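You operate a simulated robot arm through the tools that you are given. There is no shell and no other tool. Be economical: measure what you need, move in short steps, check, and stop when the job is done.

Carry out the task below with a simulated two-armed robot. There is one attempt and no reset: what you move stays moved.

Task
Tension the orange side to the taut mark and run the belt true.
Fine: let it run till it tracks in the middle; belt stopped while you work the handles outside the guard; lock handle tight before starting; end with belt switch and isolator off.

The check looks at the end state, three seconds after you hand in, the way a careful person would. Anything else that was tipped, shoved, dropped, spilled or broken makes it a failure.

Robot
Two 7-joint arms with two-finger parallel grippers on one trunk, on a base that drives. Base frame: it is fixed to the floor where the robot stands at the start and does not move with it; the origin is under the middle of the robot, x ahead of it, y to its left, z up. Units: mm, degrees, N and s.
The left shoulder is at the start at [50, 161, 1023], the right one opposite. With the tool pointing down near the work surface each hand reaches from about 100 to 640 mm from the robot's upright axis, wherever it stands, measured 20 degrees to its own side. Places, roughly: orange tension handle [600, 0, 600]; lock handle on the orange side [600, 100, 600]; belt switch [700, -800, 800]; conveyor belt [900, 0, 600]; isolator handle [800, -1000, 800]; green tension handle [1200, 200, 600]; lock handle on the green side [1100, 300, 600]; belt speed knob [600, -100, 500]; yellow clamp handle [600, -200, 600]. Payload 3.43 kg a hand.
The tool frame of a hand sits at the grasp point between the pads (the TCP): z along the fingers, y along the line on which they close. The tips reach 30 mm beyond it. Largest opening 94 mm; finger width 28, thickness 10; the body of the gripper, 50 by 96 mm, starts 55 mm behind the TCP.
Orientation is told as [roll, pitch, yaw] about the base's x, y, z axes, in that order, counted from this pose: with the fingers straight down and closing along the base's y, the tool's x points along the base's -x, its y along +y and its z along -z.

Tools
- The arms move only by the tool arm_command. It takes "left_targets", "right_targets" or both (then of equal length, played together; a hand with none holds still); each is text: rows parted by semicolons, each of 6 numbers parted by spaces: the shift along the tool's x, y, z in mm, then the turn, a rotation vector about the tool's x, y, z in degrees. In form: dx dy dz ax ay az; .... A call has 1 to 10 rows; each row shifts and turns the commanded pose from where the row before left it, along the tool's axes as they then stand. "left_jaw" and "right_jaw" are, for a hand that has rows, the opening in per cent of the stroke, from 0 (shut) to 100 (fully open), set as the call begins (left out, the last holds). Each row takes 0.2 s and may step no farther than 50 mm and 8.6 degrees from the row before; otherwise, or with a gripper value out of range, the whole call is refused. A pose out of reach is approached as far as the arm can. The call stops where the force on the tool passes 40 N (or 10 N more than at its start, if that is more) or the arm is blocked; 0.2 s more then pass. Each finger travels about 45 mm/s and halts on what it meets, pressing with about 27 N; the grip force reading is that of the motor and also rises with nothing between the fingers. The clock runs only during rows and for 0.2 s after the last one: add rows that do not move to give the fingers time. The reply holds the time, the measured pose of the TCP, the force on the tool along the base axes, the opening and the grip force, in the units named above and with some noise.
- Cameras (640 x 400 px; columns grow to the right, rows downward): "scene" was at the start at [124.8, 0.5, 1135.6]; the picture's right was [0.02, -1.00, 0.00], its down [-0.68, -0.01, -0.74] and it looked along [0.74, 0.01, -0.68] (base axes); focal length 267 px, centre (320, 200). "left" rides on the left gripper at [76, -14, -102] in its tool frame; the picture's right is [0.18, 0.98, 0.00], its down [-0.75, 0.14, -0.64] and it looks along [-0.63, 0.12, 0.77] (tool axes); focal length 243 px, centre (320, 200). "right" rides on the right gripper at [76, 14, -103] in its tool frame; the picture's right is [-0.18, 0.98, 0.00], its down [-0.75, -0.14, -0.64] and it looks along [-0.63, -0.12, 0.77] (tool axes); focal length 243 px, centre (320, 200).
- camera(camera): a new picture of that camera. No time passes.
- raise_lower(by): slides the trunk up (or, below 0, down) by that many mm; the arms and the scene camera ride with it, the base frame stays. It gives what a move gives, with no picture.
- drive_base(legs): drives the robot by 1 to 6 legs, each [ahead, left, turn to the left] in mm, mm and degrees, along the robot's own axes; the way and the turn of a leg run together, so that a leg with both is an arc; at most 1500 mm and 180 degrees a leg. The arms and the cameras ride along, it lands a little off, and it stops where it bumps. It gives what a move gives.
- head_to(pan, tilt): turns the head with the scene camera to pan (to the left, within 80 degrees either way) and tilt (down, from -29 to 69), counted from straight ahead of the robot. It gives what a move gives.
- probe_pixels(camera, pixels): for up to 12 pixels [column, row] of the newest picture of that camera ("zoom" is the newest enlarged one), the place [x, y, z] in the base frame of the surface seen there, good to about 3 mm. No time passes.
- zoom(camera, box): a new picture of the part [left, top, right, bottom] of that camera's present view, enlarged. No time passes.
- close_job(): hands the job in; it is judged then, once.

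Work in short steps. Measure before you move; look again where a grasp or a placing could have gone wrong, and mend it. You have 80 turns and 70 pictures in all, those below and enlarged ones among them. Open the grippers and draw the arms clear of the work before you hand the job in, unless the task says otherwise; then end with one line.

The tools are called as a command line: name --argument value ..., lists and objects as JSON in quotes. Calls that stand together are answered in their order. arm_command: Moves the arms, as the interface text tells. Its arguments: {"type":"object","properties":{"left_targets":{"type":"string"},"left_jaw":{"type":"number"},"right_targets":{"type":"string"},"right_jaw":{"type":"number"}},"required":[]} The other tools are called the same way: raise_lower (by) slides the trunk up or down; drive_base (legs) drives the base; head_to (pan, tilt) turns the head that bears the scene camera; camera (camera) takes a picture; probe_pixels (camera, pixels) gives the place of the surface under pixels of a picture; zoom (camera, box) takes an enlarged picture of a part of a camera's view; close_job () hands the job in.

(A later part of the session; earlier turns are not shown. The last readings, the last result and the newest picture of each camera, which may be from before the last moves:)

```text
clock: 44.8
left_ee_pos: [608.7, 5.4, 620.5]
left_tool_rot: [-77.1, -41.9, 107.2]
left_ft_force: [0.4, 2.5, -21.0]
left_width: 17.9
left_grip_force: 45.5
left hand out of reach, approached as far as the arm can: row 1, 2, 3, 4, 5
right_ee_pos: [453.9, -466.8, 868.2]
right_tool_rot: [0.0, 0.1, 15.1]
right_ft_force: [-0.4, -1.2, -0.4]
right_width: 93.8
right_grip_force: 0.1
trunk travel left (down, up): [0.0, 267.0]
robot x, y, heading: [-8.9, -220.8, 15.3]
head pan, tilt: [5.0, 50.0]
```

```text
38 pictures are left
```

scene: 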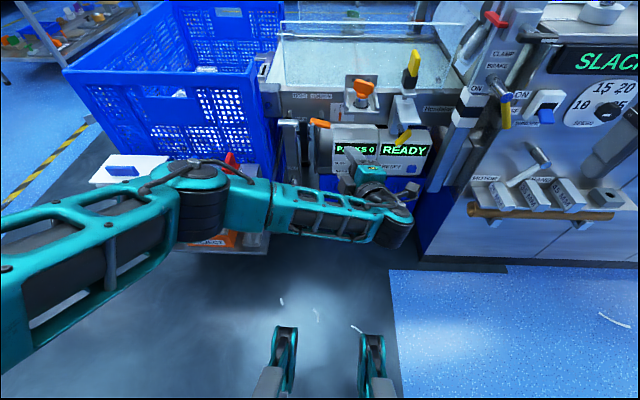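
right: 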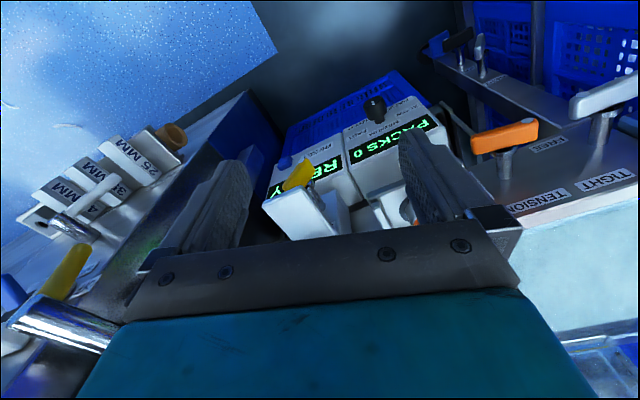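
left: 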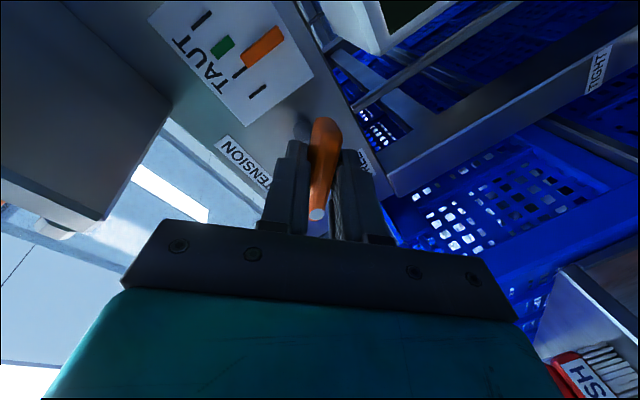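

The wrist stops at −42°. I try continuing about the tool's own axis instead (slightly different wrist path).

arm_command --left_targets "0 0 0 0 0 7; 0 0 0 0 0 7; 0 0 0 0 0 7; 0 0 0 0 0 0"

```text
clock: 45.8
left_ee_pos: [607.3, 6.7, 621.4]
left_tool_rot: [-77.1, -42.1, 107.2]
left_ft_force: [0.8, 0.0, -21.7]
left_width: 17.9
left_grip_force: 44.7
left hand out of reach, approached as far as the arm can: row 1, 2, 3
right_ee_pos: [452.6, -467.2, 867.9]
right_tool_rot: [0.1, 0.0, 15.1]
right_ft_force: [-0.5, -0.8, 0.2]
right_width: 93.9
right_grip_force: 0.1
trunk travel left (down, up): [0.0, 267.0]
robot x, y, heading: [-10.1, -224.4, 15.4]
head pan, tilt: [5.0, 50.0]
```

Roll joint limit confirmed. I release, back off 66 mm, and start rolling the hand counter-clockwise so as to regrip the bar from its other symmetric side.

arm_command --left_targets "0 0 0 0 0 0; 0 0 0 0 0 0; 0 0 0 0 0 0; 0 0 -22 0 0 0; 0 0 -22 0 0 0; 0 0 -22 0 0 0; 0 0 0 0 0 -8.5; 0 0 0 0 0 -8.5; 0 0 0 0 0 -8.5; 0 0 0 0 0 -8.5" --left_jaw 55

arm_command --left_targets "0 0 0 0 0 -8.5; 0 0 0 0 0 -8.5; 0 0 0 0 0 -8.5; 0 0 0 0 0 -8.5; 0 0 0 0 0 -8.5; 0 0 0 0 0 -8.5; 0 0 0 0 0 -8.5; 0 0 0 0 0 -8.5; 0 0 0 0 0 -8.5; 0 0 0 0 0 -8.5"

camera --camera "left"

```text
clock: 48.0
left_ee_pos: [551.0, -23.7, 636.1]
left_tool_rot: [-80.6, -8.3, 114.7]
left_ft_force: [0.6, 0.5, -0.2]
left_width: 51.7
left_grip_force: 0.1
right_ee_pos: [453.8, -468.1, 868.3]
right_tool_rot: [-0.1, 0.0, 15.1]
right_ft_force: [0.1, 0.8, 0.1]
right_width: 94.2
right_grip_force: 0.0
trunk travel left (down, up): [0.0, 267.0]
robot x, y, heading: [-9.9, -224.2, 14.9]
head pan, tilt: [5.0, 50.0]
```

```text
clock: 50.2
left_ee_pos: [548.7, -22.8, 634.5]
left_tool_rot: [-55.3, 73.7, 149.7]
left_ft_force: [0.0, -0.5, -0.9]
left_width: 51.6
left_grip_force: 0.0
right_ee_pos: [451.4, -467.2, 868.7]
right_tool_rot: [0.0, 0.0, 15.1]
right_ft_force: [0.1, -0.7, 0.6]
right_width: 93.9
right_grip_force: 0.0
trunk travel left (down, up): [0.0, 267.0]
robot x, y, heading: [-9.4, -222.1, 15.2]
head pan, tilt: [5.0, 50.0]
```

```text
37 pictures are left
```

left: 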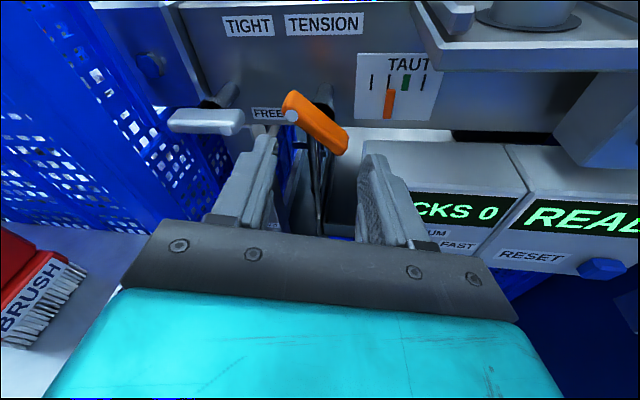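

Upright view now, unrestricted so far. The bar's slope is about 42°; I continue the remaining ~60° of roll.

arm_command --left_targets "0 0 0 0 0 -8.5; 0 0 0 0 0 -8.5; 0 0 0 0 0 -8.5; 0 0 0 0 0 -8.5; 0 0 0 0 0 -8.5; 0 0 0 0 0 -8.5; 0 0 0 0 0 -8.5; 0 0 0 0 0 0"

camera --camera "left"

```text
clock: 52.0
left_ee_pos: [550.3, -23.0, 634.3]
left_tool_rot: [77.2, 43.4, -72.7]
left_ft_force: [0.0, -0.2, 1.3]
left_width: 51.8
left_grip_force: 0.0
right_ee_pos: [450.3, -468.1, 868.7]
right_tool_rot: [0.0, 0.0, 15.0]
right_ft_force: [-0.1, -0.1, 0.0]
right_width: 93.9
right_grip_force: 0.1
trunk travel left (down, up): [0.0, 267.0]
robot x, y, heading: [-10.5, -222.6, 15.0]
head pan, tilt: [5.0, 50.0]
```

```text
36 pictures are left
```

left: 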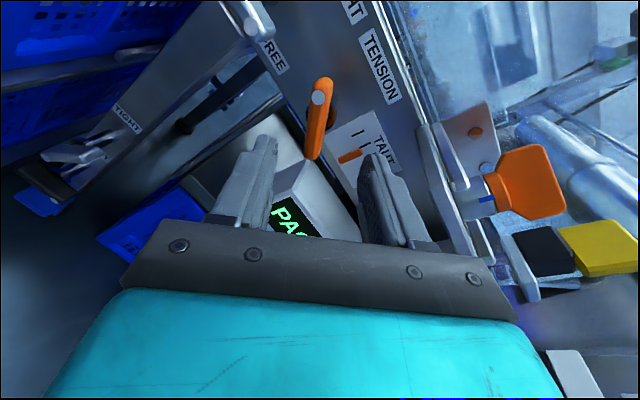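

The roll reached 180° and the bar is again aligned between the fingers. I advance 66 mm and close.

arm_command --left_targets "0 0 22 0 0 0; 0 0 22 0 0 0; 0 0 22 0 0 0; 0 0 0 0 0 0"

arm_command --left_targets "0 0 0 0 0 0; 0 0 0 0 0 0; 0 0 0 0 0 0; 0 0 0 0 0 0; 0 0 0 0 0 0" --left_jaw 0

```text
clock: 53.0
left_ee_pos: [608.3, 4.6, 623.3]
left_tool_rot: [77.3, 43.3, -73.0]
left_ft_force: [1.4, 0.6, -0.9]
left_width: 51.6
left_grip_force: 0.1
right_ee_pos: [451.6, -468.1, 867.2]
right_tool_rot: [0.0, 0.1, 15.1]
right_ft_force: [-0.2, 0.1, -0.3]
right_width: 94.1
right_grip_force: 0.1
trunk travel left (down, up): [0.0, 267.0]
robot x, y, heading: [-14.7, -224.1, 15.0]
head pan, tilt: [5.0, 50.0]
```

```text
clock: 54.2
left_ee_pos: [607.2, 7.8, 622.8]
left_tool_rot: [77.0, 43.4, -72.9]
left_ft_force: [-9.1, 6.4, -8.4]
left_width: 17.8
left_grip_force: 45.2
right_ee_pos: [451.6, -467.2, 868.5]
right_tool_rot: [0.1, 0.0, 15.1]
right_ft_force: [0.3, -0.5, -0.4]
right_width: 94.4
right_grip_force: 0.0
trunk travel left (down, up): [0.0, 267.0]
robot x, y, heading: [-13.1, -225.2, 15.1]
head pan, tilt: [5.0, 50.0]
```

Gripped again (17.8 mm). I turn 41° more clockwise about the handle axis.

arm_command --left_targets "0 0 0 0 1.84 7.98; 0 0 0 0 1.84 7.98; 0 0 0 0 1.84 7.98; 0 0 0 0 1.84 7.98; 0 0 0 0 1.84 7.98; 0 0 0 0 0 0"

camera --camera "left"

```text
clock: 55.6
left_ee_pos: [607.6, 6.1, 619.7]
left_tool_rot: [73.4, 84.4, -76.5]
left_ft_force: [-2.2, 7.3, -19.8]
left_width: 17.5
left_grip_force: 44.5
right_ee_pos: [452.8, -467.5, 867.0]
right_tool_rot: [0.0, 0.1, 15.1]
right_ft_force: [-0.1, 0.2, 0.2]
right_width: 94.1
right_grip_force: 0.0
trunk travel left (down, up): [0.0, 267.0]
robot x, y, heading: [-12.9, -223.6, 15.1]
head pan, tilt: [5.0, 50.0]
```

```text
35 pictures are left
```

left: 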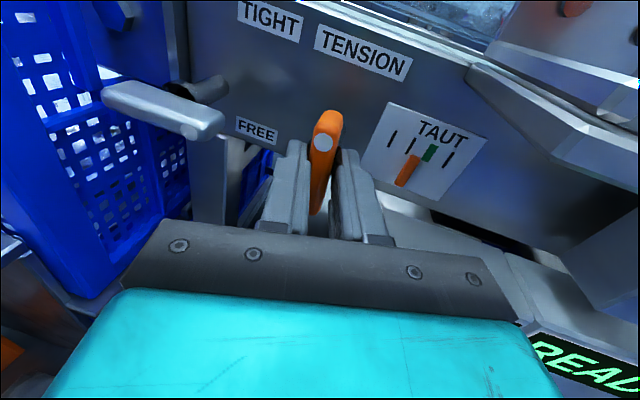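

Working well, and the pointer is moving right. I zoom on the gauge.

zoom --camera "left" --box '[360, 90, 500, 210]'

```text
3.33 times, centred on (430, 150) of left
```

zoom: 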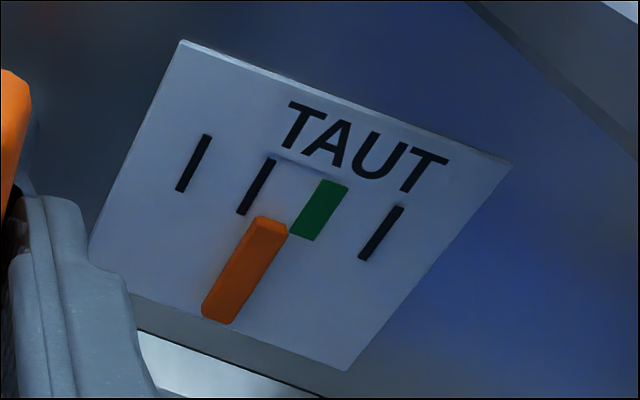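

The pointer is ~49% of the way after ~67°. I turn ~57° more and re-measure.

arm_command --left_targets "0 0 0 0 1.84 7.98; 0 0 0 0 1.84 7.98; 0 0 0 0 1.84 7.98; 0 0 0 0 1.84 7.98; 0 0 0 0 1.84 7.98; 0 0 0 0 1.84 7.98; 0 0 0 0 1.84 7.98; 0 0 0 0 0 0"

camera --camera "left"

```text
clock: 57.1
left_ee_pos: [604.7, 5.7, 619.1]
left_tool_rot: [-101.1, 44.1, 107.8]
left_ft_force: [18.0, 2.7, -12.3]
left_width: 16.9
left_grip_force: 44.9
left hand out of reach, approached as far as the arm can: row 5
right_ee_pos: [454.0, -467.7, 867.5]
right_tool_rot: [0.0, 0.2, 15.0]
right_ft_force: [0.4, 0.7, -0.4]
right_width: 94.0
right_grip_force: 0.1
trunk travel left (down, up): [0.0, 267.0]
robot x, y, heading: [-11.4, -220.4, 15.6]
head pan, tilt: [5.0, 50.0]
stopped in row 7 (left hand): the force on the tool passed its limit (the readings are from after the stop); the commanded pose is now the measured one
```

```text
33 pictures are left
```

left: 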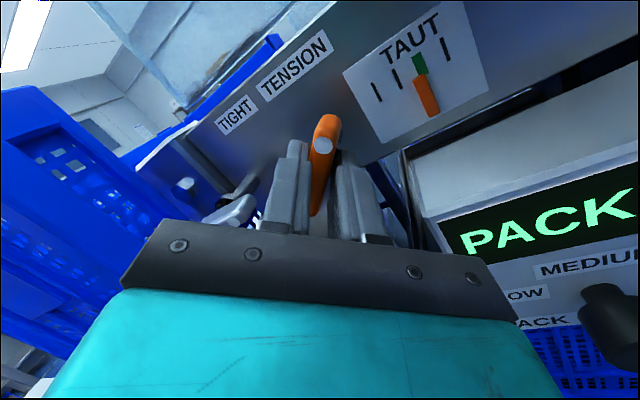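

A force stop came in row 7 (the hand now tilts up, near its pitch limit). I zoom on the gauge.

zoom --camera "left" --box '[340, 0, 500, 140]'

```text
2.86 times, centred on (420, 70) of left
```

zoom: 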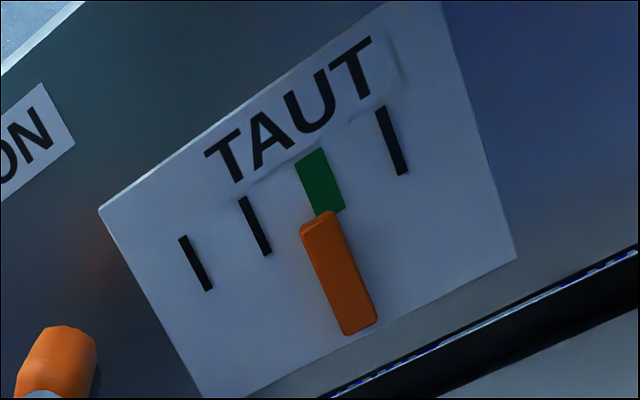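

The pointer is at ~73%. I open the jaws in place, bring the hand's pitch/yaw back (≈8° down, in line with the axis), and regrip.

arm_command --left_targets "0 0 0 0 0 0; 0 0 0 0 0 0; 0 0 0 0 0 0; 0 0 0 -5.8 -1.6 0.4; 0 0 0 -5.8 -1.6 0.4; 0 0 0 -5.8 -1.6 0.4; 0 0 0 0 0 0" --left_jaw 55

camera --camera "left"

```text
clock: 58.7
left_ee_pos: [603.6, 5.3, 621.8]
left_tool_rot: [-79.8, 42.9, 113.9]
left_ft_force: [0.1, 0.9, 0.0]
left_width: 51.8
left_grip_force: 0.0
right_ee_pos: [451.4, -467.4, 867.9]
right_tool_rot: [0.0, 0.0, 15.1]
right_ft_force: [0.5, -0.4, 1.4]
right_width: 93.8
right_grip_force: 0.0
trunk travel left (down, up): [0.0, 267.0]
robot x, y, heading: [-10.4, -223.2, 15.0]
head pan, tilt: [5.0, 50.0]
```

```text
31 pictures are left
```

left: 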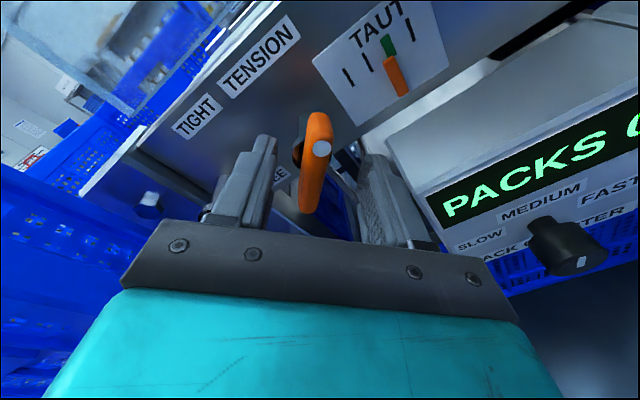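

Bar well between the fingers. I close and turn 32° more.

arm_command --left_targets "0 0 0 0 0 0; 0 0 0 0 0 0; 0 0 0 0 0 0; 0 0 0 0 0 0; 0 0 0 0 0 0; 0 0 0 0.7 -0.77 7.92; 0 0 0 0.7 -0.77 7.92; 0 0 0 0.7 -0.77 7.92; 0 0 0 0.7 -0.77 7.92; 0 0 0 0 0 0" --left_jaw 0

zoom --camera "left" --box '[250, 0, 500, 170]'

```text
clock: 60.9
left_ee_pos: [603.7, 6.0, 623.2]
left_tool_rot: [-83.6, 11.0, 112.1]
left_ft_force: [14.2, 8.4, 6.6]
left_width: 14.8
left_grip_force: 44.5
right_ee_pos: [451.9, -468.2, 868.6]
right_tool_rot: [-0.1, 0.0, 15.1]
right_ft_force: [-0.1, 0.6, 1.0]
right_width: 94.1
right_grip_force: 0.0
trunk travel left (down, up): [0.0, 267.0]
robot x, y, heading: [-9.1, -225.4, 15.1]
head pan, tilt: [5.0, 50.0]
```

```text
2.35 times, centred on (375, 85) of left
```

zoom: 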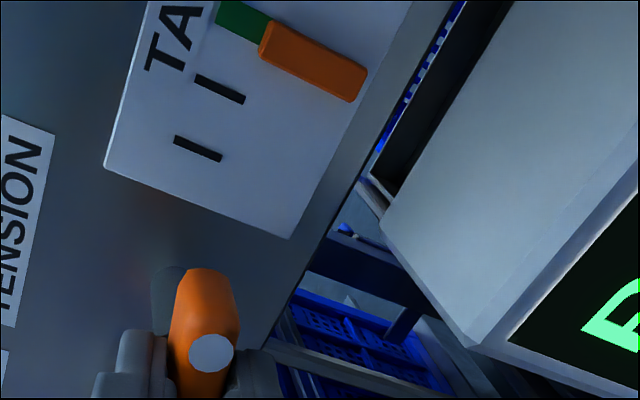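

The pointer is now essentially near the green mark. I release, back off 66 mm and view the gauge from a better spot.

arm_command --left_targets "0 0 0 0 0 0; 0 0 0 0 0 0; 0 0 0 0 0 0; 0 0 -22 0 0 0; 0 0 -22 0 0 0; 0 0 -22 0 0 0; 0 0 0 0 0 0" --left_jaw 55

zoom --camera "left" --box '[220, 0, 420, 170]'

zoom --camera "scene" --box '[270, 60, 450, 190]'

```text
clock: 62.5
left_ee_pos: [541.4, -18.3, 629.1]
left_tool_rot: [-83.5, 11.1, 112.2]
left_ft_force: [0.7, -0.8, 0.3]
left_width: 51.8
left_grip_force: 0.1
right_ee_pos: [451.8, -469.0, 868.9]
right_tool_rot: [0.0, -0.1, 15.1]
right_ft_force: [-0.3, 0.2, 0.2]
right_width: 93.9
right_grip_force: 0.0
trunk travel left (down, up): [0.0, 267.0]
robot x, y, heading: [-14.0, -222.6, 15.2]
head pan, tilt: [5.0, 50.0]
```

```text
2.35 times, centred on (320, 85) of left
```

zoom: 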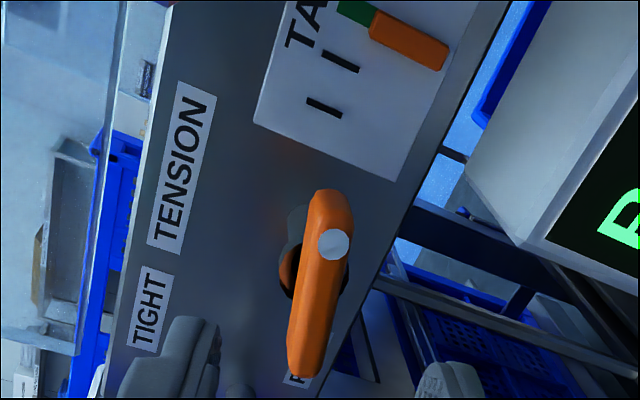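

```text
3.08 times, centred on (360, 125) of scene
```

zoom: 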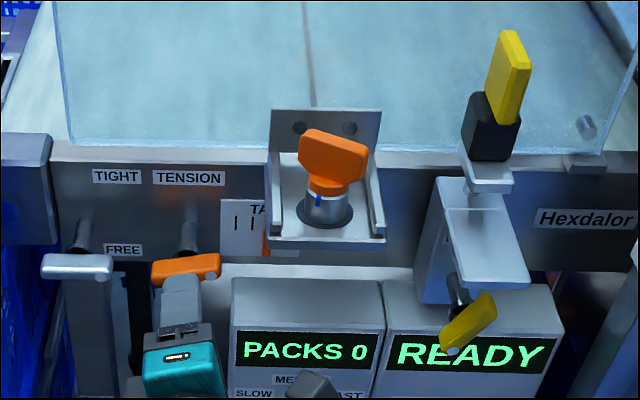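

The pointer looks aligned with green, but the mark is cut off at the picture's top. I shift the hand 50 mm right for a complete view.

arm_command --left_targets "25 0 -10 0 0 0; 25 0 -10 0 0 0; 0 0 0 0 0 0"

zoom --camera "left" --box '[280, 0, 420, 120]'

```text
clock: 63.3
left_ee_pos: [541.5, -69.2, 641.4]
left_tool_rot: [-83.4, 11.2, 112.2]
left_ft_force: [-0.7, 0.1, -0.4]
left_width: 51.7
left_grip_force: 0.0
right_ee_pos: [451.6, -468.3, 868.0]
right_tool_rot: [0.0, 0.0, 15.2]
right_ft_force: [-0.3, -0.2, -0.1]
right_width: 93.9
right_grip_force: 0.0
trunk travel left (down, up): [0.0, 267.0]
robot x, y, heading: [-12.3, -222.5, 15.3]
head pan, tilt: [5.0, 50.0]
```

```text
3.33 times, centred on (350, 60) of left
```

zoom: 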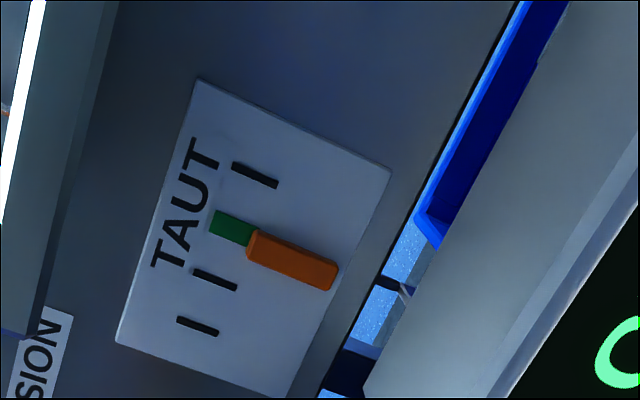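

The pointer sits within the green band (offset ≈8% of a division). I check the SLACK/TAUT display with the scene camera.

head_to --pan -40 --tilt 35

camera --camera "scene"

```text
clock: 64.4
left_ee_pos: [541.2, -70.0, 640.4]
left_tool_rot: [-83.5, 11.2, 112.2]
left_ft_force: [0.0, -1.0, 0.3]
left_width: 51.7
left_grip_force: 0.0
right_ee_pos: [452.0, -468.2, 867.5]
right_tool_rot: [-0.1, -0.1, 15.2]
right_ft_force: [-0.5, 0.0, 0.6]
right_width: 93.9
right_grip_force: 0.2
trunk travel left (down, up): [0.0, 267.0]
robot x, y, heading: [-15.1, -225.8, 15.2]
head pan, tilt: [-40.0, 35.0]
```

```text
26 pictures are left
```

scene: 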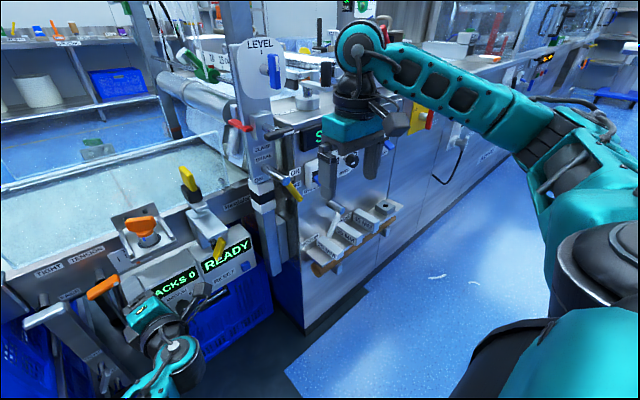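

The right arm hides the film display; not essential. Next is the lock: I roll the hand 11° to horizontal and move to the stand-off (516,80,630) before the lock bar.

arm_command --left_targets "0 0 0 0 0 5.5; 0 0 0 0 0 5.5; -37.5 1.8 7 0 0 0; -37.5 1.8 7 0 0 0; -37.5 1.8 7 0 0 0; -37.5 1.8 7 0 0 0; 0 0 0 0 0 0"

camera --camera "left"

```text
clock: 66.0
left_ee_pos: [514.0, 79.0, 630.5]
left_tool_rot: [-83.6, 0.2, 110.9]
left_ft_force: [0.1, 1.3, -0.6]
left_width: 51.8
left_grip_force: 0.0
right_ee_pos: [453.1, -468.0, 867.7]
right_tool_rot: [0.0, 0.1, 15.1]
right_ft_force: [-0.5, 0.7, -0.2]
right_width: 94.1
right_grip_force: 0.0
trunk travel left (down, up): [0.0, 267.0]
robot x, y, heading: [-10.7, -222.2, 15.2]
head pan, tilt: [-40.0, 35.0]
```

```text
25 pictures are left
```

left: 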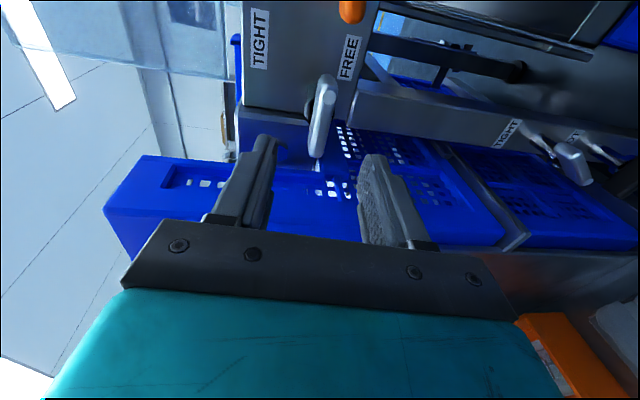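

The lock bar lies centred at (322,120) between the fingers. I advance 68 mm and close on it.

arm_command --left_targets "1.5 0.6 22.8 0 0 0; 1.5 0.6 22.8 0 0 0; 1.5 0.6 22.8 0 0 0; 0 0 0 0 0 0"

arm_command --left_targets "0 0 0 0 0 0; 0 0 0 0 0 0; 0 0 0 0 0 0; 0 0 0 0 0 0; 0 0 0 0 0 0" --left_jaw 0

camera --camera "left"

```text
clock: 67.0
left_ee_pos: [580.1, 98.5, 620.4]
left_tool_rot: [-83.5, 0.2, 110.8]
left_ft_force: [0.1, -0.2, -0.2]
left_width: 51.5
left_grip_force: 0.1
right_ee_pos: [452.0, -468.4, 868.4]
right_tool_rot: [0.0, 0.0, 15.1]
right_ft_force: [-0.5, -0.1, -0.2]
right_width: 94.0
right_grip_force: 0.1
trunk travel left (down, up): [0.0, 267.0]
robot x, y, heading: [-15.3, -224.6, 15.1]
head pan, tilt: [-40.0, 35.0]
```

```text
clock: 68.2
left_ee_pos: [578.6, 98.0, 622.0]
left_tool_rot: [-83.8, 0.1, 111.0]
left_ft_force: [-1.8, -1.2, 7.8]
left_width: 14.9
left_grip_force: 45.1
right_ee_pos: [451.6, -468.4, 868.3]
right_tool_rot: [0.1, -0.1, 15.1]
right_ft_force: [-0.1, 0.3, 0.7]
right_width: 94.1
right_grip_force: 0.0
trunk travel left (down, up): [0.0, 267.0]
robot x, y, heading: [-12.6, -223.3, 15.3]
head pan, tilt: [-40.0, 35.0]
```

```text
24 pictures are left
```

left: 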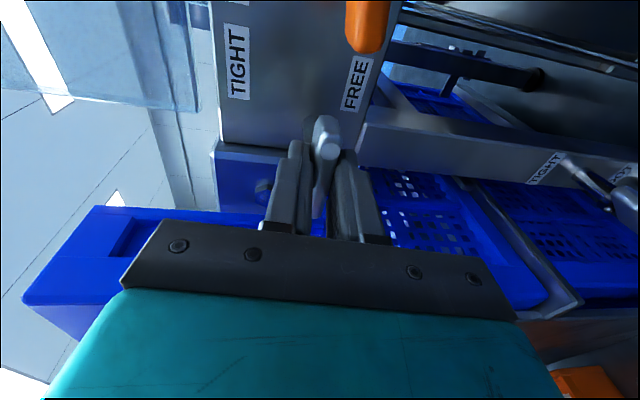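

Gripped (14.9 mm). I turn the lock counter-clockwise toward TIGHT, 56° first.

arm_command --left_targets "0 0 0 -0.55 0.9 -7.92; 0 0 0 -0.55 0.9 -7.92; 0 0 0 -0.55 0.9 -7.92; 0 0 0 -0.55 0.9 -7.92; 0 0 0 -0.55 0.9 -7.92; 0 0 0 -0.55 0.9 -7.92; 0 0 0 -0.55 0.9 -7.92; 0 0 0 0 0 0"

camera --camera "left"

```text
clock: 70.0
left_ee_pos: [579.7, 95.5, 625.9]
left_tool_rot: [-78.8, 55.8, 112.9]
left_ft_force: [-1.7, -13.2, 16.6]
left_width: 53.8
left_grip_force: 45.3
right_ee_pos: [450.3, -469.0, 868.8]
right_tool_rot: [0.2, -0.2, 15.0]
right_ft_force: [-0.1, -0.9, -0.8]
right_width: 94.1
right_grip_force: 0.0
trunk travel left (down, up): [0.0, 267.0]
robot x, y, heading: [-12.9, -225.2, 15.2]
head pan, tilt: [-40.0, 35.0]
```

```text
23 pictures are left
```

left: 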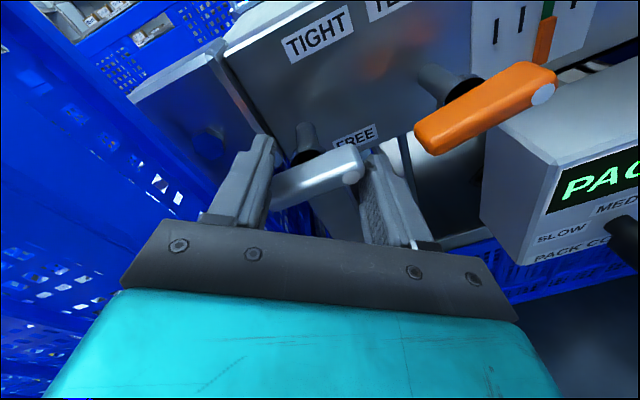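

The lock bar didn't turn: it slipped and forced the jaws open to 54 mm, so it is stiffer. I open wider, roll back to horizontal, shift ~17 mm to the dot end for leverage, and regrip.

arm_command --left_targets "0 0 0 0 0 0; 0 0 0 0 0 0; 0 0 0 0 0 0; 0 0 0 0.55 -0.9 7.92; 0 0 0 0.55 -0.9 7.92; 0 0 0 0.55 -0.9 7.92; 0 0 0 0.55 -0.9 7.92; 0 0 0 0.55 -0.9 7.92; 0 0 0 0.55 -0.9 7.92; 0 0 0 0.55 -0.9 7.92" --left_jaw 80

arm_command --left_targets "16 0 2 0 0 0; 0 0 0 0 0 0; 0 0 0 0 0 0; 0 0 0 0 0 0; 0 0 0 0 0 0; 0 0 0 0 0 0; 0 0 0 0 0 0; 0 0 0 0 0 0" --left_jaw 0

camera --camera "left"

```text
clock: 72.2
left_ee_pos: [580.4, 98.1, 621.4]
left_tool_rot: [-83.7, 0.1, 111.0]
left_ft_force: [0.1, -0.1, -0.3]
left_width: 75.3
left_grip_force: 0.0
right_ee_pos: [452.6, -469.1, 868.0]
right_tool_rot: [0.0, 0.0, 15.1]
right_ft_force: [-0.5, -0.3, 0.0]
right_width: 93.9
right_grip_force: 0.2
trunk travel left (down, up): [0.0, 267.0]
robot x, y, heading: [-11.4, -224.0, 15.2]
head pan, tilt: [-40.0, 35.0]
```

```text
clock: 74.0
left_ee_pos: [587.7, 84.6, 622.4]
left_tool_rot: [-83.7, 0.0, 110.8]
left_ft_force: [1.8, 1.4, -1.9]
left_width: 19.3
left_grip_force: 44.5
right_ee_pos: [451.7, -469.2, 867.9]
right_tool_rot: [0.1, -0.1, 15.1]
right_ft_force: [0.3, 0.8, -0.2]
right_width: 94.0
right_grip_force: 0.1
trunk travel left (down, up): [0.0, 267.0]
robot x, y, heading: [-12.0, -223.8, 14.9]
head pan, tilt: [-40.0, 35.0]
```

```text
22 pictures are left
```

left: 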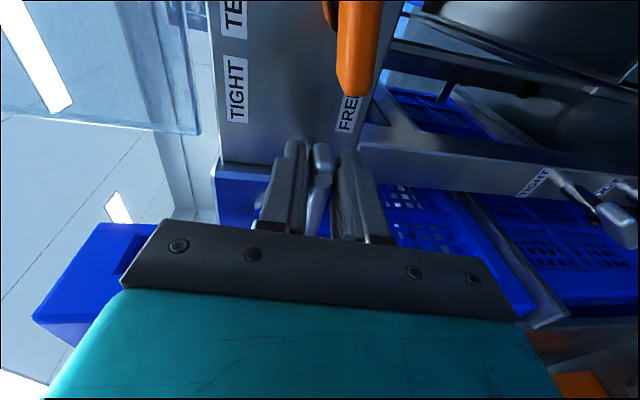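

Gripped at the dot end. I now move it up along the arc with a counter-clockwise turn.

arm_command --left_targets "-0.2 -2.6 0 -0.55 0.9 -7.92; -0.2 -2.6 0 -0.55 0.9 -7.92; -0.2 -2.6 0 -0.55 0.9 -7.92; -0.2 -2.6 0 -0.55 0.9 -7.92; 0 0 0 0 0 0"

camera --camera "left"

```text
clock: 75.2
left_ee_pos: [586.2, 79.6, 626.5]
left_tool_rot: [-80.6, 32.1, 110.9]
left_ft_force: [-0.2, -30.1, -20.4]
left_width: 27.6
left_grip_force: 45.1
right_ee_pos: [452.6, -469.3, 867.5]
right_tool_rot: [0.1, 0.1, 14.9]
right_ft_force: [1.1, 0.4, 0.6]
right_width: 94.2
right_grip_force: 0.1
trunk travel left (down, up): [0.0, 267.0]
robot x, y, heading: [-13.6, -223.7, 15.0]
head pan, tilt: [-40.0, 35.0]
```

```text
21 pictures are left
```

left: 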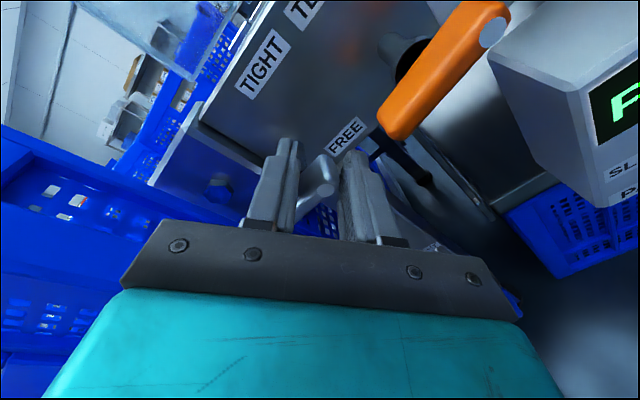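

The bar is immobile counter-clockwise even at ~36 N near its end. So I test clockwise: open, roll back, recentre and regrip.

arm_command --left_targets "0 0 0 0 0 0; 0 0 0 0 0 0; 0 0 0 0 0 0; 0 0 0 0.55 -0.9 7.92; 0 0 0 0.55 -0.9 7.92; 0 0 0 0.55 -0.9 7.92; 0 0 0 0.55 -0.9 7.92; -10 5 0 0 0 0; -10 5 -2 0 0 0; 0 0 0 0 0 0" --left_jaw 70

arm_command --left_targets "0 0 0 0 0 0; 0 0 0 0 0 0; 0 0 0 0 0 0; 0 0 0 0 0 0; 0 0 0 0 0 0; 0 0 0 0 0 0; 0 0 0 0.55 -0.9 7.92; 0 0 0 0.55 -0.9 7.92; 0 0 0 0.55 -0.9 7.92; 0 0 0 0 0 0" --left_jaw 0

camera --camera "left"

```text
clock: 77.4
left_ee_pos: [576.7, 105.1, 621.4]
left_tool_rot: [-83.8, 0.1, 111.0]
left_ft_force: [0.7, 0.7, -0.4]
left_width: 65.9
left_grip_force: 0.1
right_ee_pos: [451.2, -468.5, 867.7]
right_tool_rot: [0.0, 0.0, 15.1]
right_ft_force: [-0.2, -0.1, -0.5]
right_width: 93.8
right_grip_force: 0.1
trunk travel left (down, up): [0.0, 267.0]
robot x, y, heading: [-12.0, -220.2, 15.2]
head pan, tilt: [-40.0, 35.0]
```

```text
clock: 79.6
left_ee_pos: [576.7, 103.9, 624.0]
left_tool_rot: [-85.8, -23.9, 111.4]
left_ft_force: [-5.7, -1.1, 11.5]
left_width: 14.8
left_grip_force: 44.6
right_ee_pos: [450.5, -469.0, 868.1]
right_tool_rot: [0.1, -0.1, 15.2]
right_ft_force: [-0.2, 0.6, 0.0]
right_width: 94.1
right_grip_force: 0.1
trunk travel left (down, up): [0.0, 267.0]
robot x, y, heading: [-11.0, -221.9, 15.0]
head pan, tilt: [-40.0, 35.0]
```

```text
20 pictures are left
```

left: 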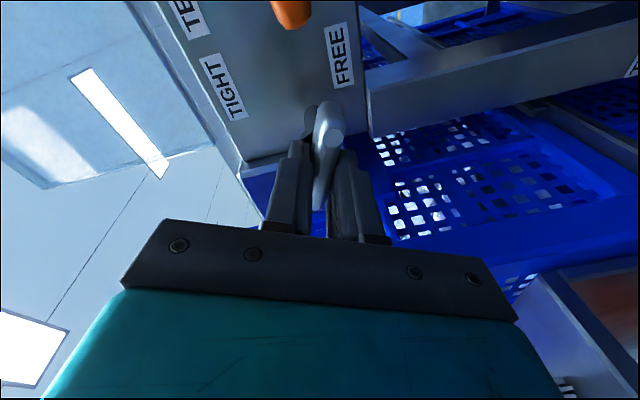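

Clockwise works: the bar followed 24° with no slip. I continue to the wrist limit (16° more), release, back off and roll 180° for the second grip.

arm_command --left_targets "0 0 0 0.55 -0.9 7.92; 0 0 0 0.55 -0.9 7.92; 0 0 0 0 0 0"

arm_command --left_targets "0 0 0 0 0 0; 0 0 0 0 0 0; 0 0 0 0 0 0; 0 0 0 0 0 0; 0 0 -22 0 0 0; 0 0 -22 0 0 0; 0 0 -22 0 0 0; 0 0 0 0 0 -8.5; 0 0 0 0 0 -8.5; 0 0 0 0 0 -8.5" --left_jaw 55

arm_command --left_targets "0 0 0 0 0 -8.5; 0 0 0 0 0 -8.5; 0 0 0 0 0 -8.5; 0 0 0 0 0 -8.5; 0 0 0 0 0 -8.5; 0 0 0 0 0 -8.5; 0 0 0 0 0 -8.5; 0 0 0 0 0 -8.5; 0 0 0 0 0 -8.5; 0 0 0 0 0 -8.5"

arm_command --left_targets "0 0 0 0 0 -8.5; 0 0 0 0 0 -8.5; 0 0 0 0 0 -8.5; 0 0 0 0 0 -8.5; 0 0 0 0 0 -8.5; 0 0 0 0 0 -8.5; 0 0 0 0 0 -8.5; 0 0 0 0 0 -8.5; 0 0 0 0 0 0"

camera --camera "left"

```text
clock: 80.4
left_ee_pos: [576.5, 103.2, 623.9]
left_tool_rot: [-87.4, -39.7, 112.4]
left_ft_force: [-7.3, -4.5, 16.4]
left_width: 14.7
left_grip_force: 44.9
right_ee_pos: [452.6, -469.5, 868.4]
right_tool_rot: [0.1, -0.1, 15.1]
right_ft_force: [0.3, 0.1, -0.7]
right_width: 94.0
right_grip_force: 0.2
trunk travel left (down, up): [0.0, 267.0]
robot x, y, heading: [-12.5, -222.8, 15.3]
head pan, tilt: [-40.0, 35.0]
```

```text
clock: 82.6
left_ee_pos: [516.2, 78.6, 624.5]
left_tool_rot: [-87.6, -14.1, 113.6]
left_ft_force: [-1.1, 0.3, 0.2]
left_width: 52.0
left_grip_force: 0.1
right_ee_pos: [451.7, -468.0, 868.2]
right_tool_rot: [0.0, -0.1, 15.1]
right_ft_force: [-0.1, 0.0, 0.9]
right_width: 94.1
right_grip_force: 0.1
trunk travel left (down, up): [0.0, 267.0]
robot x, y, heading: [-12.7, -222.2, 15.1]
head pan, tilt: [-40.0, 35.0]
```

```text
clock: 84.8
left_ee_pos: [517.5, 78.0, 623.1]
left_tool_rot: [-82.9, 70.8, 120.9]
left_ft_force: [1.0, -0.4, 0.7]
left_width: 51.6
left_grip_force: 0.0
right_ee_pos: [451.7, -468.8, 868.0]
right_tool_rot: [0.0, 0.0, 15.0]
right_ft_force: [-0.4, -1.1, -0.2]
right_width: 94.2
right_grip_force: 0.1
trunk travel left (down, up): [0.0, 267.0]
robot x, y, heading: [-11.7, -222.1, 15.1]
head pan, tilt: [-40.0, 35.0]
```

```text
clock: 86.8
left_ee_pos: [516.9, 77.3, 622.8]
left_tool_rot: [87.0, 40.9, -67.8]
left_ft_force: [-0.1, -0.9, 0.0]
left_width: 51.8
left_grip_force: 0.1
right_ee_pos: [451.8, -468.0, 866.8]
right_tool_rot: [0.0, 0.0, 15.2]
right_ft_force: [0.3, 0.4, 0.5]
right_width: 93.7
right_grip_force: 0.0
trunk travel left (down, up): [0.0, 267.0]
robot x, y, heading: [-9.4, -225.2, 15.2]
head pan, tilt: [-40.0, 35.0]
```

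```text
19 pictures are left
```

left: 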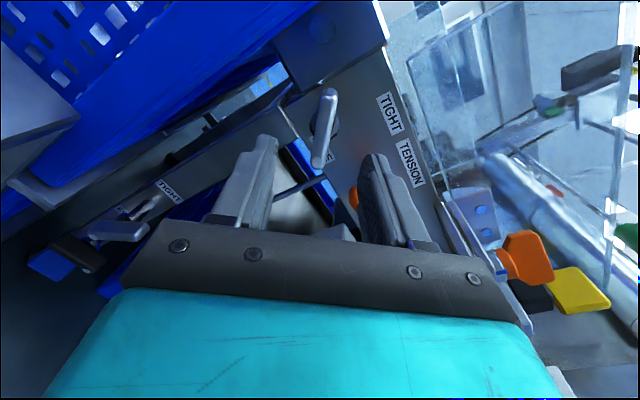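

Aligned with the bar again. I advance, close, and turn 48° clockwise.

arm_command --left_targets "0 0 22 0 0 0; 0 0 22 0 0 0; 0 0 22 0 0 0; 0 0 0 0 0 0"

arm_command --left_targets "0 0 0 0 0 0; 0 0 0 0 0 0; 0 0 0 0 0 0; 0 0 0 0 0 0; 0 0 0 0 0 0; 0 0 0 -0.55 0.89 7.93; 0 0 0 -0.55 0.89 7.93; 0 0 0 -0.55 0.89 7.93; 0 0 0 -0.55 0.89 7.93; 0 0 0 -0.55 0.89 7.93" --left_jaw 0

camera --camera "left"

```text
clock: 87.8
left_ee_pos: [576.7, 104.5, 621.2]
left_tool_rot: [87.0, 41.1, -67.9]
left_ft_force: [0.0, 0.7, -0.4]
left_width: 51.9
left_grip_force: 0.0
right_ee_pos: [451.7, -468.8, 868.3]
right_tool_rot: [0.0, -0.1, 15.1]
right_ft_force: [0.1, 0.2, -0.5]
right_width: 94.1
right_grip_force: 0.0
trunk travel left (down, up): [0.0, 267.0]
robot x, y, heading: [-13.3, -223.7, 15.2]
head pan, tilt: [-40.0, 35.0]
```

```text
clock: 90.0
left_ee_pos: [578.0, 98.7, 624.0]
left_tool_rot: [107.7, 80.5, -49.1]
left_ft_force: [6.5, -18.1, 12.9]
left_width: 14.8
left_grip_force: 44.8
right_ee_pos: [451.9, -467.8, 869.0]
right_tool_rot: [0.2, -0.1, 15.0]
right_ft_force: [0.4, -0.1, 0.3]
right_width: 93.9
right_grip_force: 0.2
trunk travel left (down, up): [0.0, 267.0]
robot x, y, heading: [-11.9, -222.6, 15.2]
head pan, tilt: [-40.0, 35.0]
```

```text
18 pictures are left
```

left: 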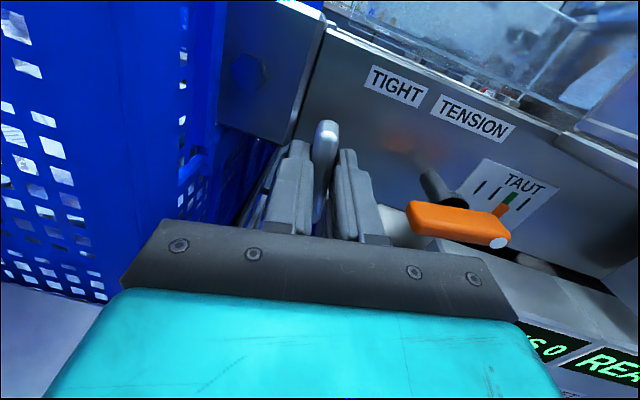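

Still turning without slip, now ~80°. I continue 24° more to feel for the stop.

arm_command --left_targets "0 0 0 -0.55 0.89 7.93; 0 0 0 -0.55 0.89 7.93; 0 0 0 -0.55 0.89 7.93; 0 0 0 0 0 0"

camera --camera "left"

```text
clock: 91.0
left_ee_pos: [579.8, 98.5, 622.5]
left_tool_rot: [-110.4, 74.4, 92.1]
left_ft_force: [12.8, -22.1, 7.2]
left_width: 14.7
left_grip_force: 45.3
right_ee_pos: [452.3, -469.3, 867.6]
right_tool_rot: [0.1, -0.1, 15.0]
right_ft_force: [0.0, -0.1, -1.0]
right_width: 93.9
right_grip_force: 0.1
trunk travel left (down, up): [0.0, 267.0]
robot x, y, heading: [-13.9, -222.4, 14.9]
head pan, tilt: [-40.0, 35.0]
```

```text
17 pictures are left
```

left: 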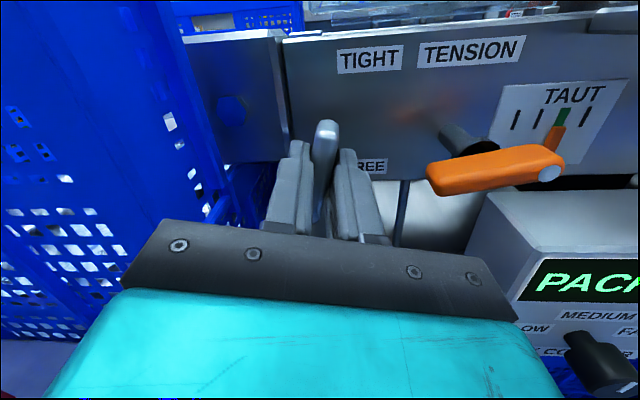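

No stop yet at ~104°. I regrip in place with pitch corrected (open, re-orient, close), then go on clockwise.

arm_command --left_targets "0 0 0 0 0 0; 0 0 0 0 0 0; 0 0 0 0 0 0; 0 0 0 -4 -5.1 0.25; 0 0 0 -4 -5.1 0.25; 0 0 0 0 0 0" --left_jaw 45

arm_command --left_targets "0 0 0 0 0 0; 0 0 0 0 0 0; 0 0 0 0 0 0; 0 0 0 0 0 0; 0 0 0 0.94 -0.24 7.9; 0 0 0 0.94 -0.24 7.9; 0 0 0 0.94 -0.24 7.9; 0 0 0 0.94 -0.24 7.9; 0 0 0 0.94 -0.24 7.9; 0 0 0 0.94 -0.24 7.9" --left_jaw 0

camera --camera "left"

```text
clock: 92.4
left_ee_pos: [577.7, 104.6, 620.5]
left_tool_rot: [-66.0, 73.5, 130.1]
left_ft_force: [0.0, 0.7, -0.8]
left_width: 42.4
left_grip_force: 0.1
right_ee_pos: [452.6, -468.4, 867.5]
right_tool_rot: [0.0, 0.1, 15.1]
right_ft_force: [-0.7, 0.3, 0.0]
right_width: 94.1
right_grip_force: 0.1
trunk travel left (down, up): [0.0, 267.0]
robot x, y, heading: [-16.2, -220.1, 15.3]
head pan, tilt: [-40.0, 35.0]
```

```text
clock: 94.6
left_ee_pos: [578.1, 100.8, 621.7]
left_tool_rot: [-85.1, 27.5, 113.8]
left_ft_force: [-4.4, -21.5, -3.2]
left_width: 32.3
left_grip_force: 45.1
right_ee_pos: [452.3, -469.1, 867.7]
right_tool_rot: [0.1, -0.1, 15.1]
right_ft_force: [0.5, 0.3, 0.3]
right_width: 93.7
right_grip_force: 0.0
trunk travel left (down, up): [0.0, 267.0]
robot x, y, heading: [-11.0, -224.5, 15.1]
head pan, tilt: [-40.0, 35.0]
```

```text
16 pictures are left
```

left: 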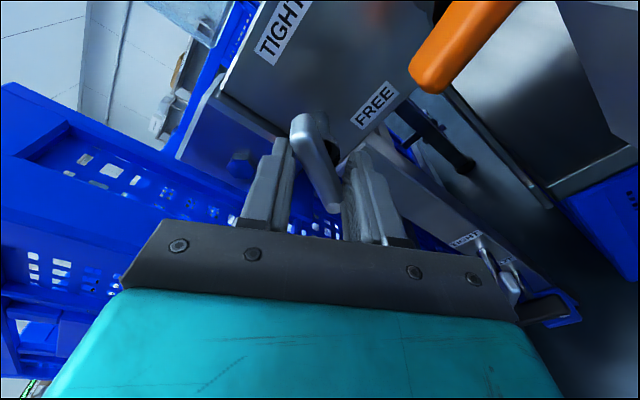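

The jaws spread again to 32 mm: the bar hit its end stop at ~105–110° with its plain end toward TIGHT. I release, back off and verify.

arm_command --left_targets "0 0 0 0 0 0; 0 0 0 0 0 0; 0 0 0 0 0 0; 0 0 -22 0 0 0; 0 0 -22 0 0 0; 0 0 -22 0 0 0; 0 0 -15 0 0 -8.5; 0 0 0 0 0 -8.5; 0 0 0 0 0 -8.5; 0 0 0 0 0 -8.5" --left_jaw 70

camera --camera "left"

```text
clock: 96.8
left_ee_pos: [501.4, 73.8, 627.3]
left_tool_rot: [-81.5, 60.8, 119.7]
left_ft_force: [-0.8, -0.4, 0.1]
left_width: 65.7
left_grip_force: 0.0
right_ee_pos: [451.4, -468.0, 867.8]
right_tool_rot: [0.0, 0.0, 15.1]
right_ft_force: [-1.4, 0.5, -0.3]
right_width: 93.8
right_grip_force: 0.1
trunk travel left (down, up): [0.0, 267.0]
robot x, y, heading: [-15.4, -221.6, 15.3]
head pan, tilt: [-40.0, 35.0]
```

```text
15 pictures are left
```

left: 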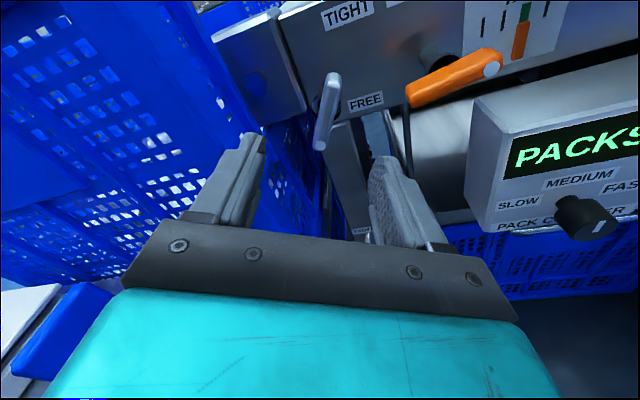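

The lock bar now points to TIGHT and the gauge pointer is still under green. I fold the left hand back and up, then drive the base back and to the right toward the switch panel.

arm_command --left_targets "13.3 -12 -34 0 0 0; 13.3 -12 -34 0 0 0; 13.3 -12 -34 0 0 0; 13.3 -12 -34 0 0 0; 13.3 -12 -34 0 0 0; 13.3 -12 -34 0 0 0"

drive_base --legs '[[-200, 0, 0], [0, -668, 0]]'

head_to --pan -10 --tilt 25

camera --camera "scene"

```text
clock: 98.2
left_ee_pos: [310.2, 23.3, 747.5]
left_tool_rot: [-81.4, 60.6, 119.8]
left_ft_force: [0.5, -0.4, -0.1]
left_width: 65.9
left_grip_force: 0.1
right_ee_pos: [452.5, -469.3, 868.5]
right_tool_rot: [0.1, 0.0, 15.1]
right_ft_force: [0.1, 0.0, -0.2]
right_width: 94.0
right_grip_force: 0.1
trunk travel left (down, up): [0.0, 267.0]
robot x, y, heading: [-15.2, -221.5, 15.2]
head pan, tilt: [-40.0, 35.0]
```

```text
clock: 103.1
left_ee_pos: [290.1, -669.7, 747.2]
left_tool_rot: [-81.5, 60.6, 120.1]
left_ft_force: [-0.8, 0.5, -0.1]
left_width: 65.9
left_grip_force: 0.0
right_ee_pos: [433.6, -1161.0, 868.2]
right_tool_rot: [0.0, 0.0, 15.4]
right_ft_force: [-0.2, 0.3, -0.6]
right_width: 93.9
right_grip_force: 0.1
trunk travel left (down, up): [0.0, 267.0]
robot x, y, heading: [-31.1, -919.0, 15.6]
head pan, tilt: [-40.0, 35.0]
```

```text
clock: 104.1
left_ee_pos: [290.0, -671.1, 747.8]
left_tool_rot: [-81.4, 60.6, 120.1]
left_ft_force: [0.4, -0.3, 0.9]
left_width: 65.9
left_grip_force: 0.2
right_ee_pos: [432.6, -1160.2, 868.4]
right_tool_rot: [-0.1, 0.0, 15.4]
right_ft_force: [0.4, 0.2, -0.5]
right_width: 93.9
right_grip_force: 0.0
trunk travel left (down, up): [0.0, 267.0]
robot x, y, heading: [-29.3, -912.6, 15.2]
head pan, tilt: [-10.0, 25.0]
```

```text
14 pictures are left
```

scene: 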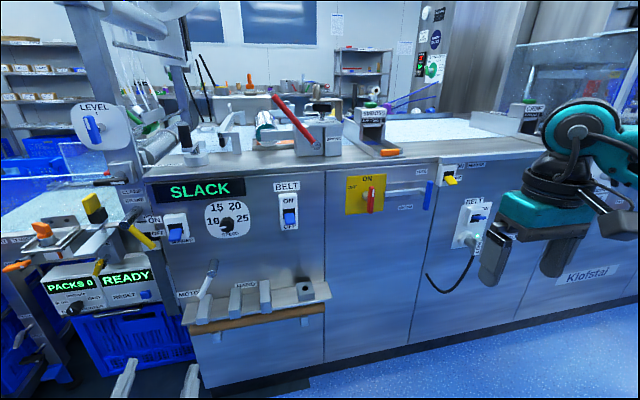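

I see a BELT switch at (289,210) and the isolator at (366,195). I zoom there.

zoom --camera "scene" --box '[140, 160, 400, 260]'

probe_pixels --camera "scene" --pixels '[[289, 217], [289, 200], [285, 226], [370, 200], [370, 190], [370, 210], [352, 205], [175, 234], [475, 217], [297, 240]]'

```text
2.46 times, centred on (270, 210) of scene
```

zoom: 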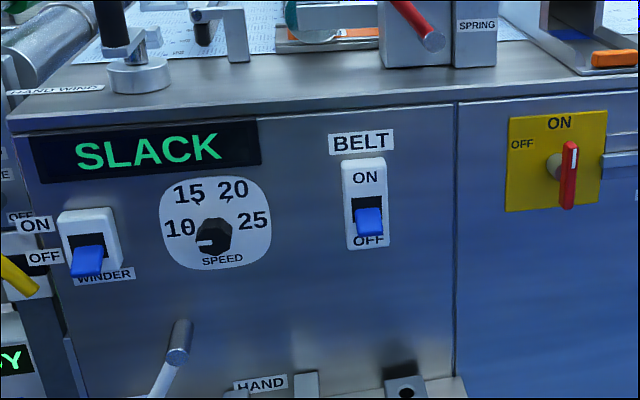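

```text
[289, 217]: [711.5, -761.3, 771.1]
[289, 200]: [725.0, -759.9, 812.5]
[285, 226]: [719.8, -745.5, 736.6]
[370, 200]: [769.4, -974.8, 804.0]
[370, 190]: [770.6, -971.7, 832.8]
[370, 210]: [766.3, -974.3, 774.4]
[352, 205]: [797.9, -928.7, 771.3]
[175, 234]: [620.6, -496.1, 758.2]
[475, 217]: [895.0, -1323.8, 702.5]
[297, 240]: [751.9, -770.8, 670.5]
```

The belt switch is OFF (blue lever down) and the isolator is ON (white line up). I drive nearer and turn the right hand to point forward, the mirror of the left-hand manoeuvre.

drive_base --legs '[[100, 120, 0]]'

arm_command --right_targets "0 0 0 -4.949 -4.949 4.949; 0 0 0 -4.949 -4.949 4.949; 0 0 0 -4.949 -4.949 4.949; 0 0 0 -4.949 -4.949 4.949; 0 0 0 -4.949 -4.949 4.949; 0 0 0 -4.949 -4.949 4.949; 0 0 0 -4.949 -4.949 4.949; 0 0 0 -4.949 -4.949 4.949; 0 0 0 -4.949 -4.949 4.949; 0 0 0 -4.949 -4.949 4.949" --right_jaw 50

arm_command --right_targets "0 0 0 -4.949 -4.949 4.949; 0 0 0 -4.949 -4.949 4.949; 0 0 0 -4.949 -4.949 4.949; 0 0 0 0 0 0"

```text
clock: 105.5
left_ee_pos: [354.1, -529.8, 746.3]
left_tool_rot: [-81.4, 60.6, 120.1]
left_ft_force: [-0.6, 0.6, 0.2]
left_width: 66.0
left_grip_force: 0.0
right_ee_pos: [497.7, -1021.1, 867.9]
right_tool_rot: [0.0, 0.0, 15.3]
right_ft_force: [-0.5, 0.5, 0.1]
right_width: 94.0
right_grip_force: 0.1
trunk travel left (down, up): [0.0, 267.0]
robot x, y, heading: [33.8, -771.6, 15.7]
head pan, tilt: [-10.0, 25.0]
```

```text
clock: 107.7
left_ee_pos: [355.6, -528.5, 747.7]
left_tool_rot: [-81.4, 60.5, 120.2]
left_ft_force: [0.0, -0.4, -0.7]
left_width: 65.6
left_grip_force: 0.0
right_ee_pos: [498.8, -1019.3, 869.9]
right_tool_rot: [66.6, -15.3, -51.2]
right_ft_force: [0.1, -0.3, -0.2]
right_width: 46.9
right_grip_force: 0.0
trunk travel left (down, up): [0.0, 267.0]
robot x, y, heading: [28.8, -777.6, 15.2]
head pan, tilt: [-10.0, 25.0]
```

```text
clock: 108.7
left_ee_pos: [355.5, -529.5, 748.4]
left_tool_rot: [-81.4, 60.6, 120.0]
left_ft_force: [-0.1, -0.1, -1.4]
left_width: 65.9
left_grip_force: 0.1
right_ee_pos: [499.0, -1019.3, 867.0]
right_tool_rot: [84.8, -4.6, -69.4]
right_ft_force: [0.1, 0.1, 0.1]
right_width: 46.9
right_grip_force: 0.1
trunk travel left (down, up): [0.0, 267.0]
robot x, y, heading: [34.1, -774.6, 15.7]
head pan, tilt: [-10.0, 25.0]
```

The right hand points forward (84.8,−4.6,−69.4). I close its fingers and move to a stand-off below-front of the belt lever: (635,−789,749).

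arm_command --right_targets "29.4 -14.1 36.2 0 0 0; 29.4 -14.1 36.2 0 0 0; 29.4 -14.1 36.2 0 0 0; 29.4 -14.1 36.2 0 0 0; 29.4 -14.1 36.2 0 0 0; 29.4 -14.1 36.2 0 0 0; 0 0 0 0 0 0" --right_jaw 0

camera --camera "right"

```text
clock: 110.3
left_ee_pos: [355.4, -530.2, 748.1]
left_tool_rot: [-81.4, 60.6, 120.0]
left_ft_force: [-1.0, -0.4, -0.4]
left_width: 66.0
left_grip_force: 0.0
right_ee_pos: [520.8, -1005.2, 877.1]
right_tool_rot: [84.8, -4.7, -69.4]
right_ft_force: [0.7, 0.8, 0.1]
right_width: 0.0
right_grip_force: 26.7
right hand out of reach, approached as far as the arm can: row 1, 2, 3, 4, 5, 6
trunk travel left (down, up): [0.0, 267.0]
robot x, y, heading: [30.9, -777.6, 15.3]
head pan, tilt: [-10.0, 25.0]
```

```text
12 pictures are left
```

right: 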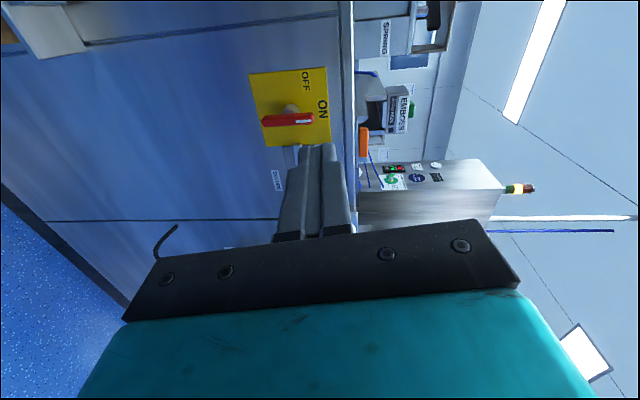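

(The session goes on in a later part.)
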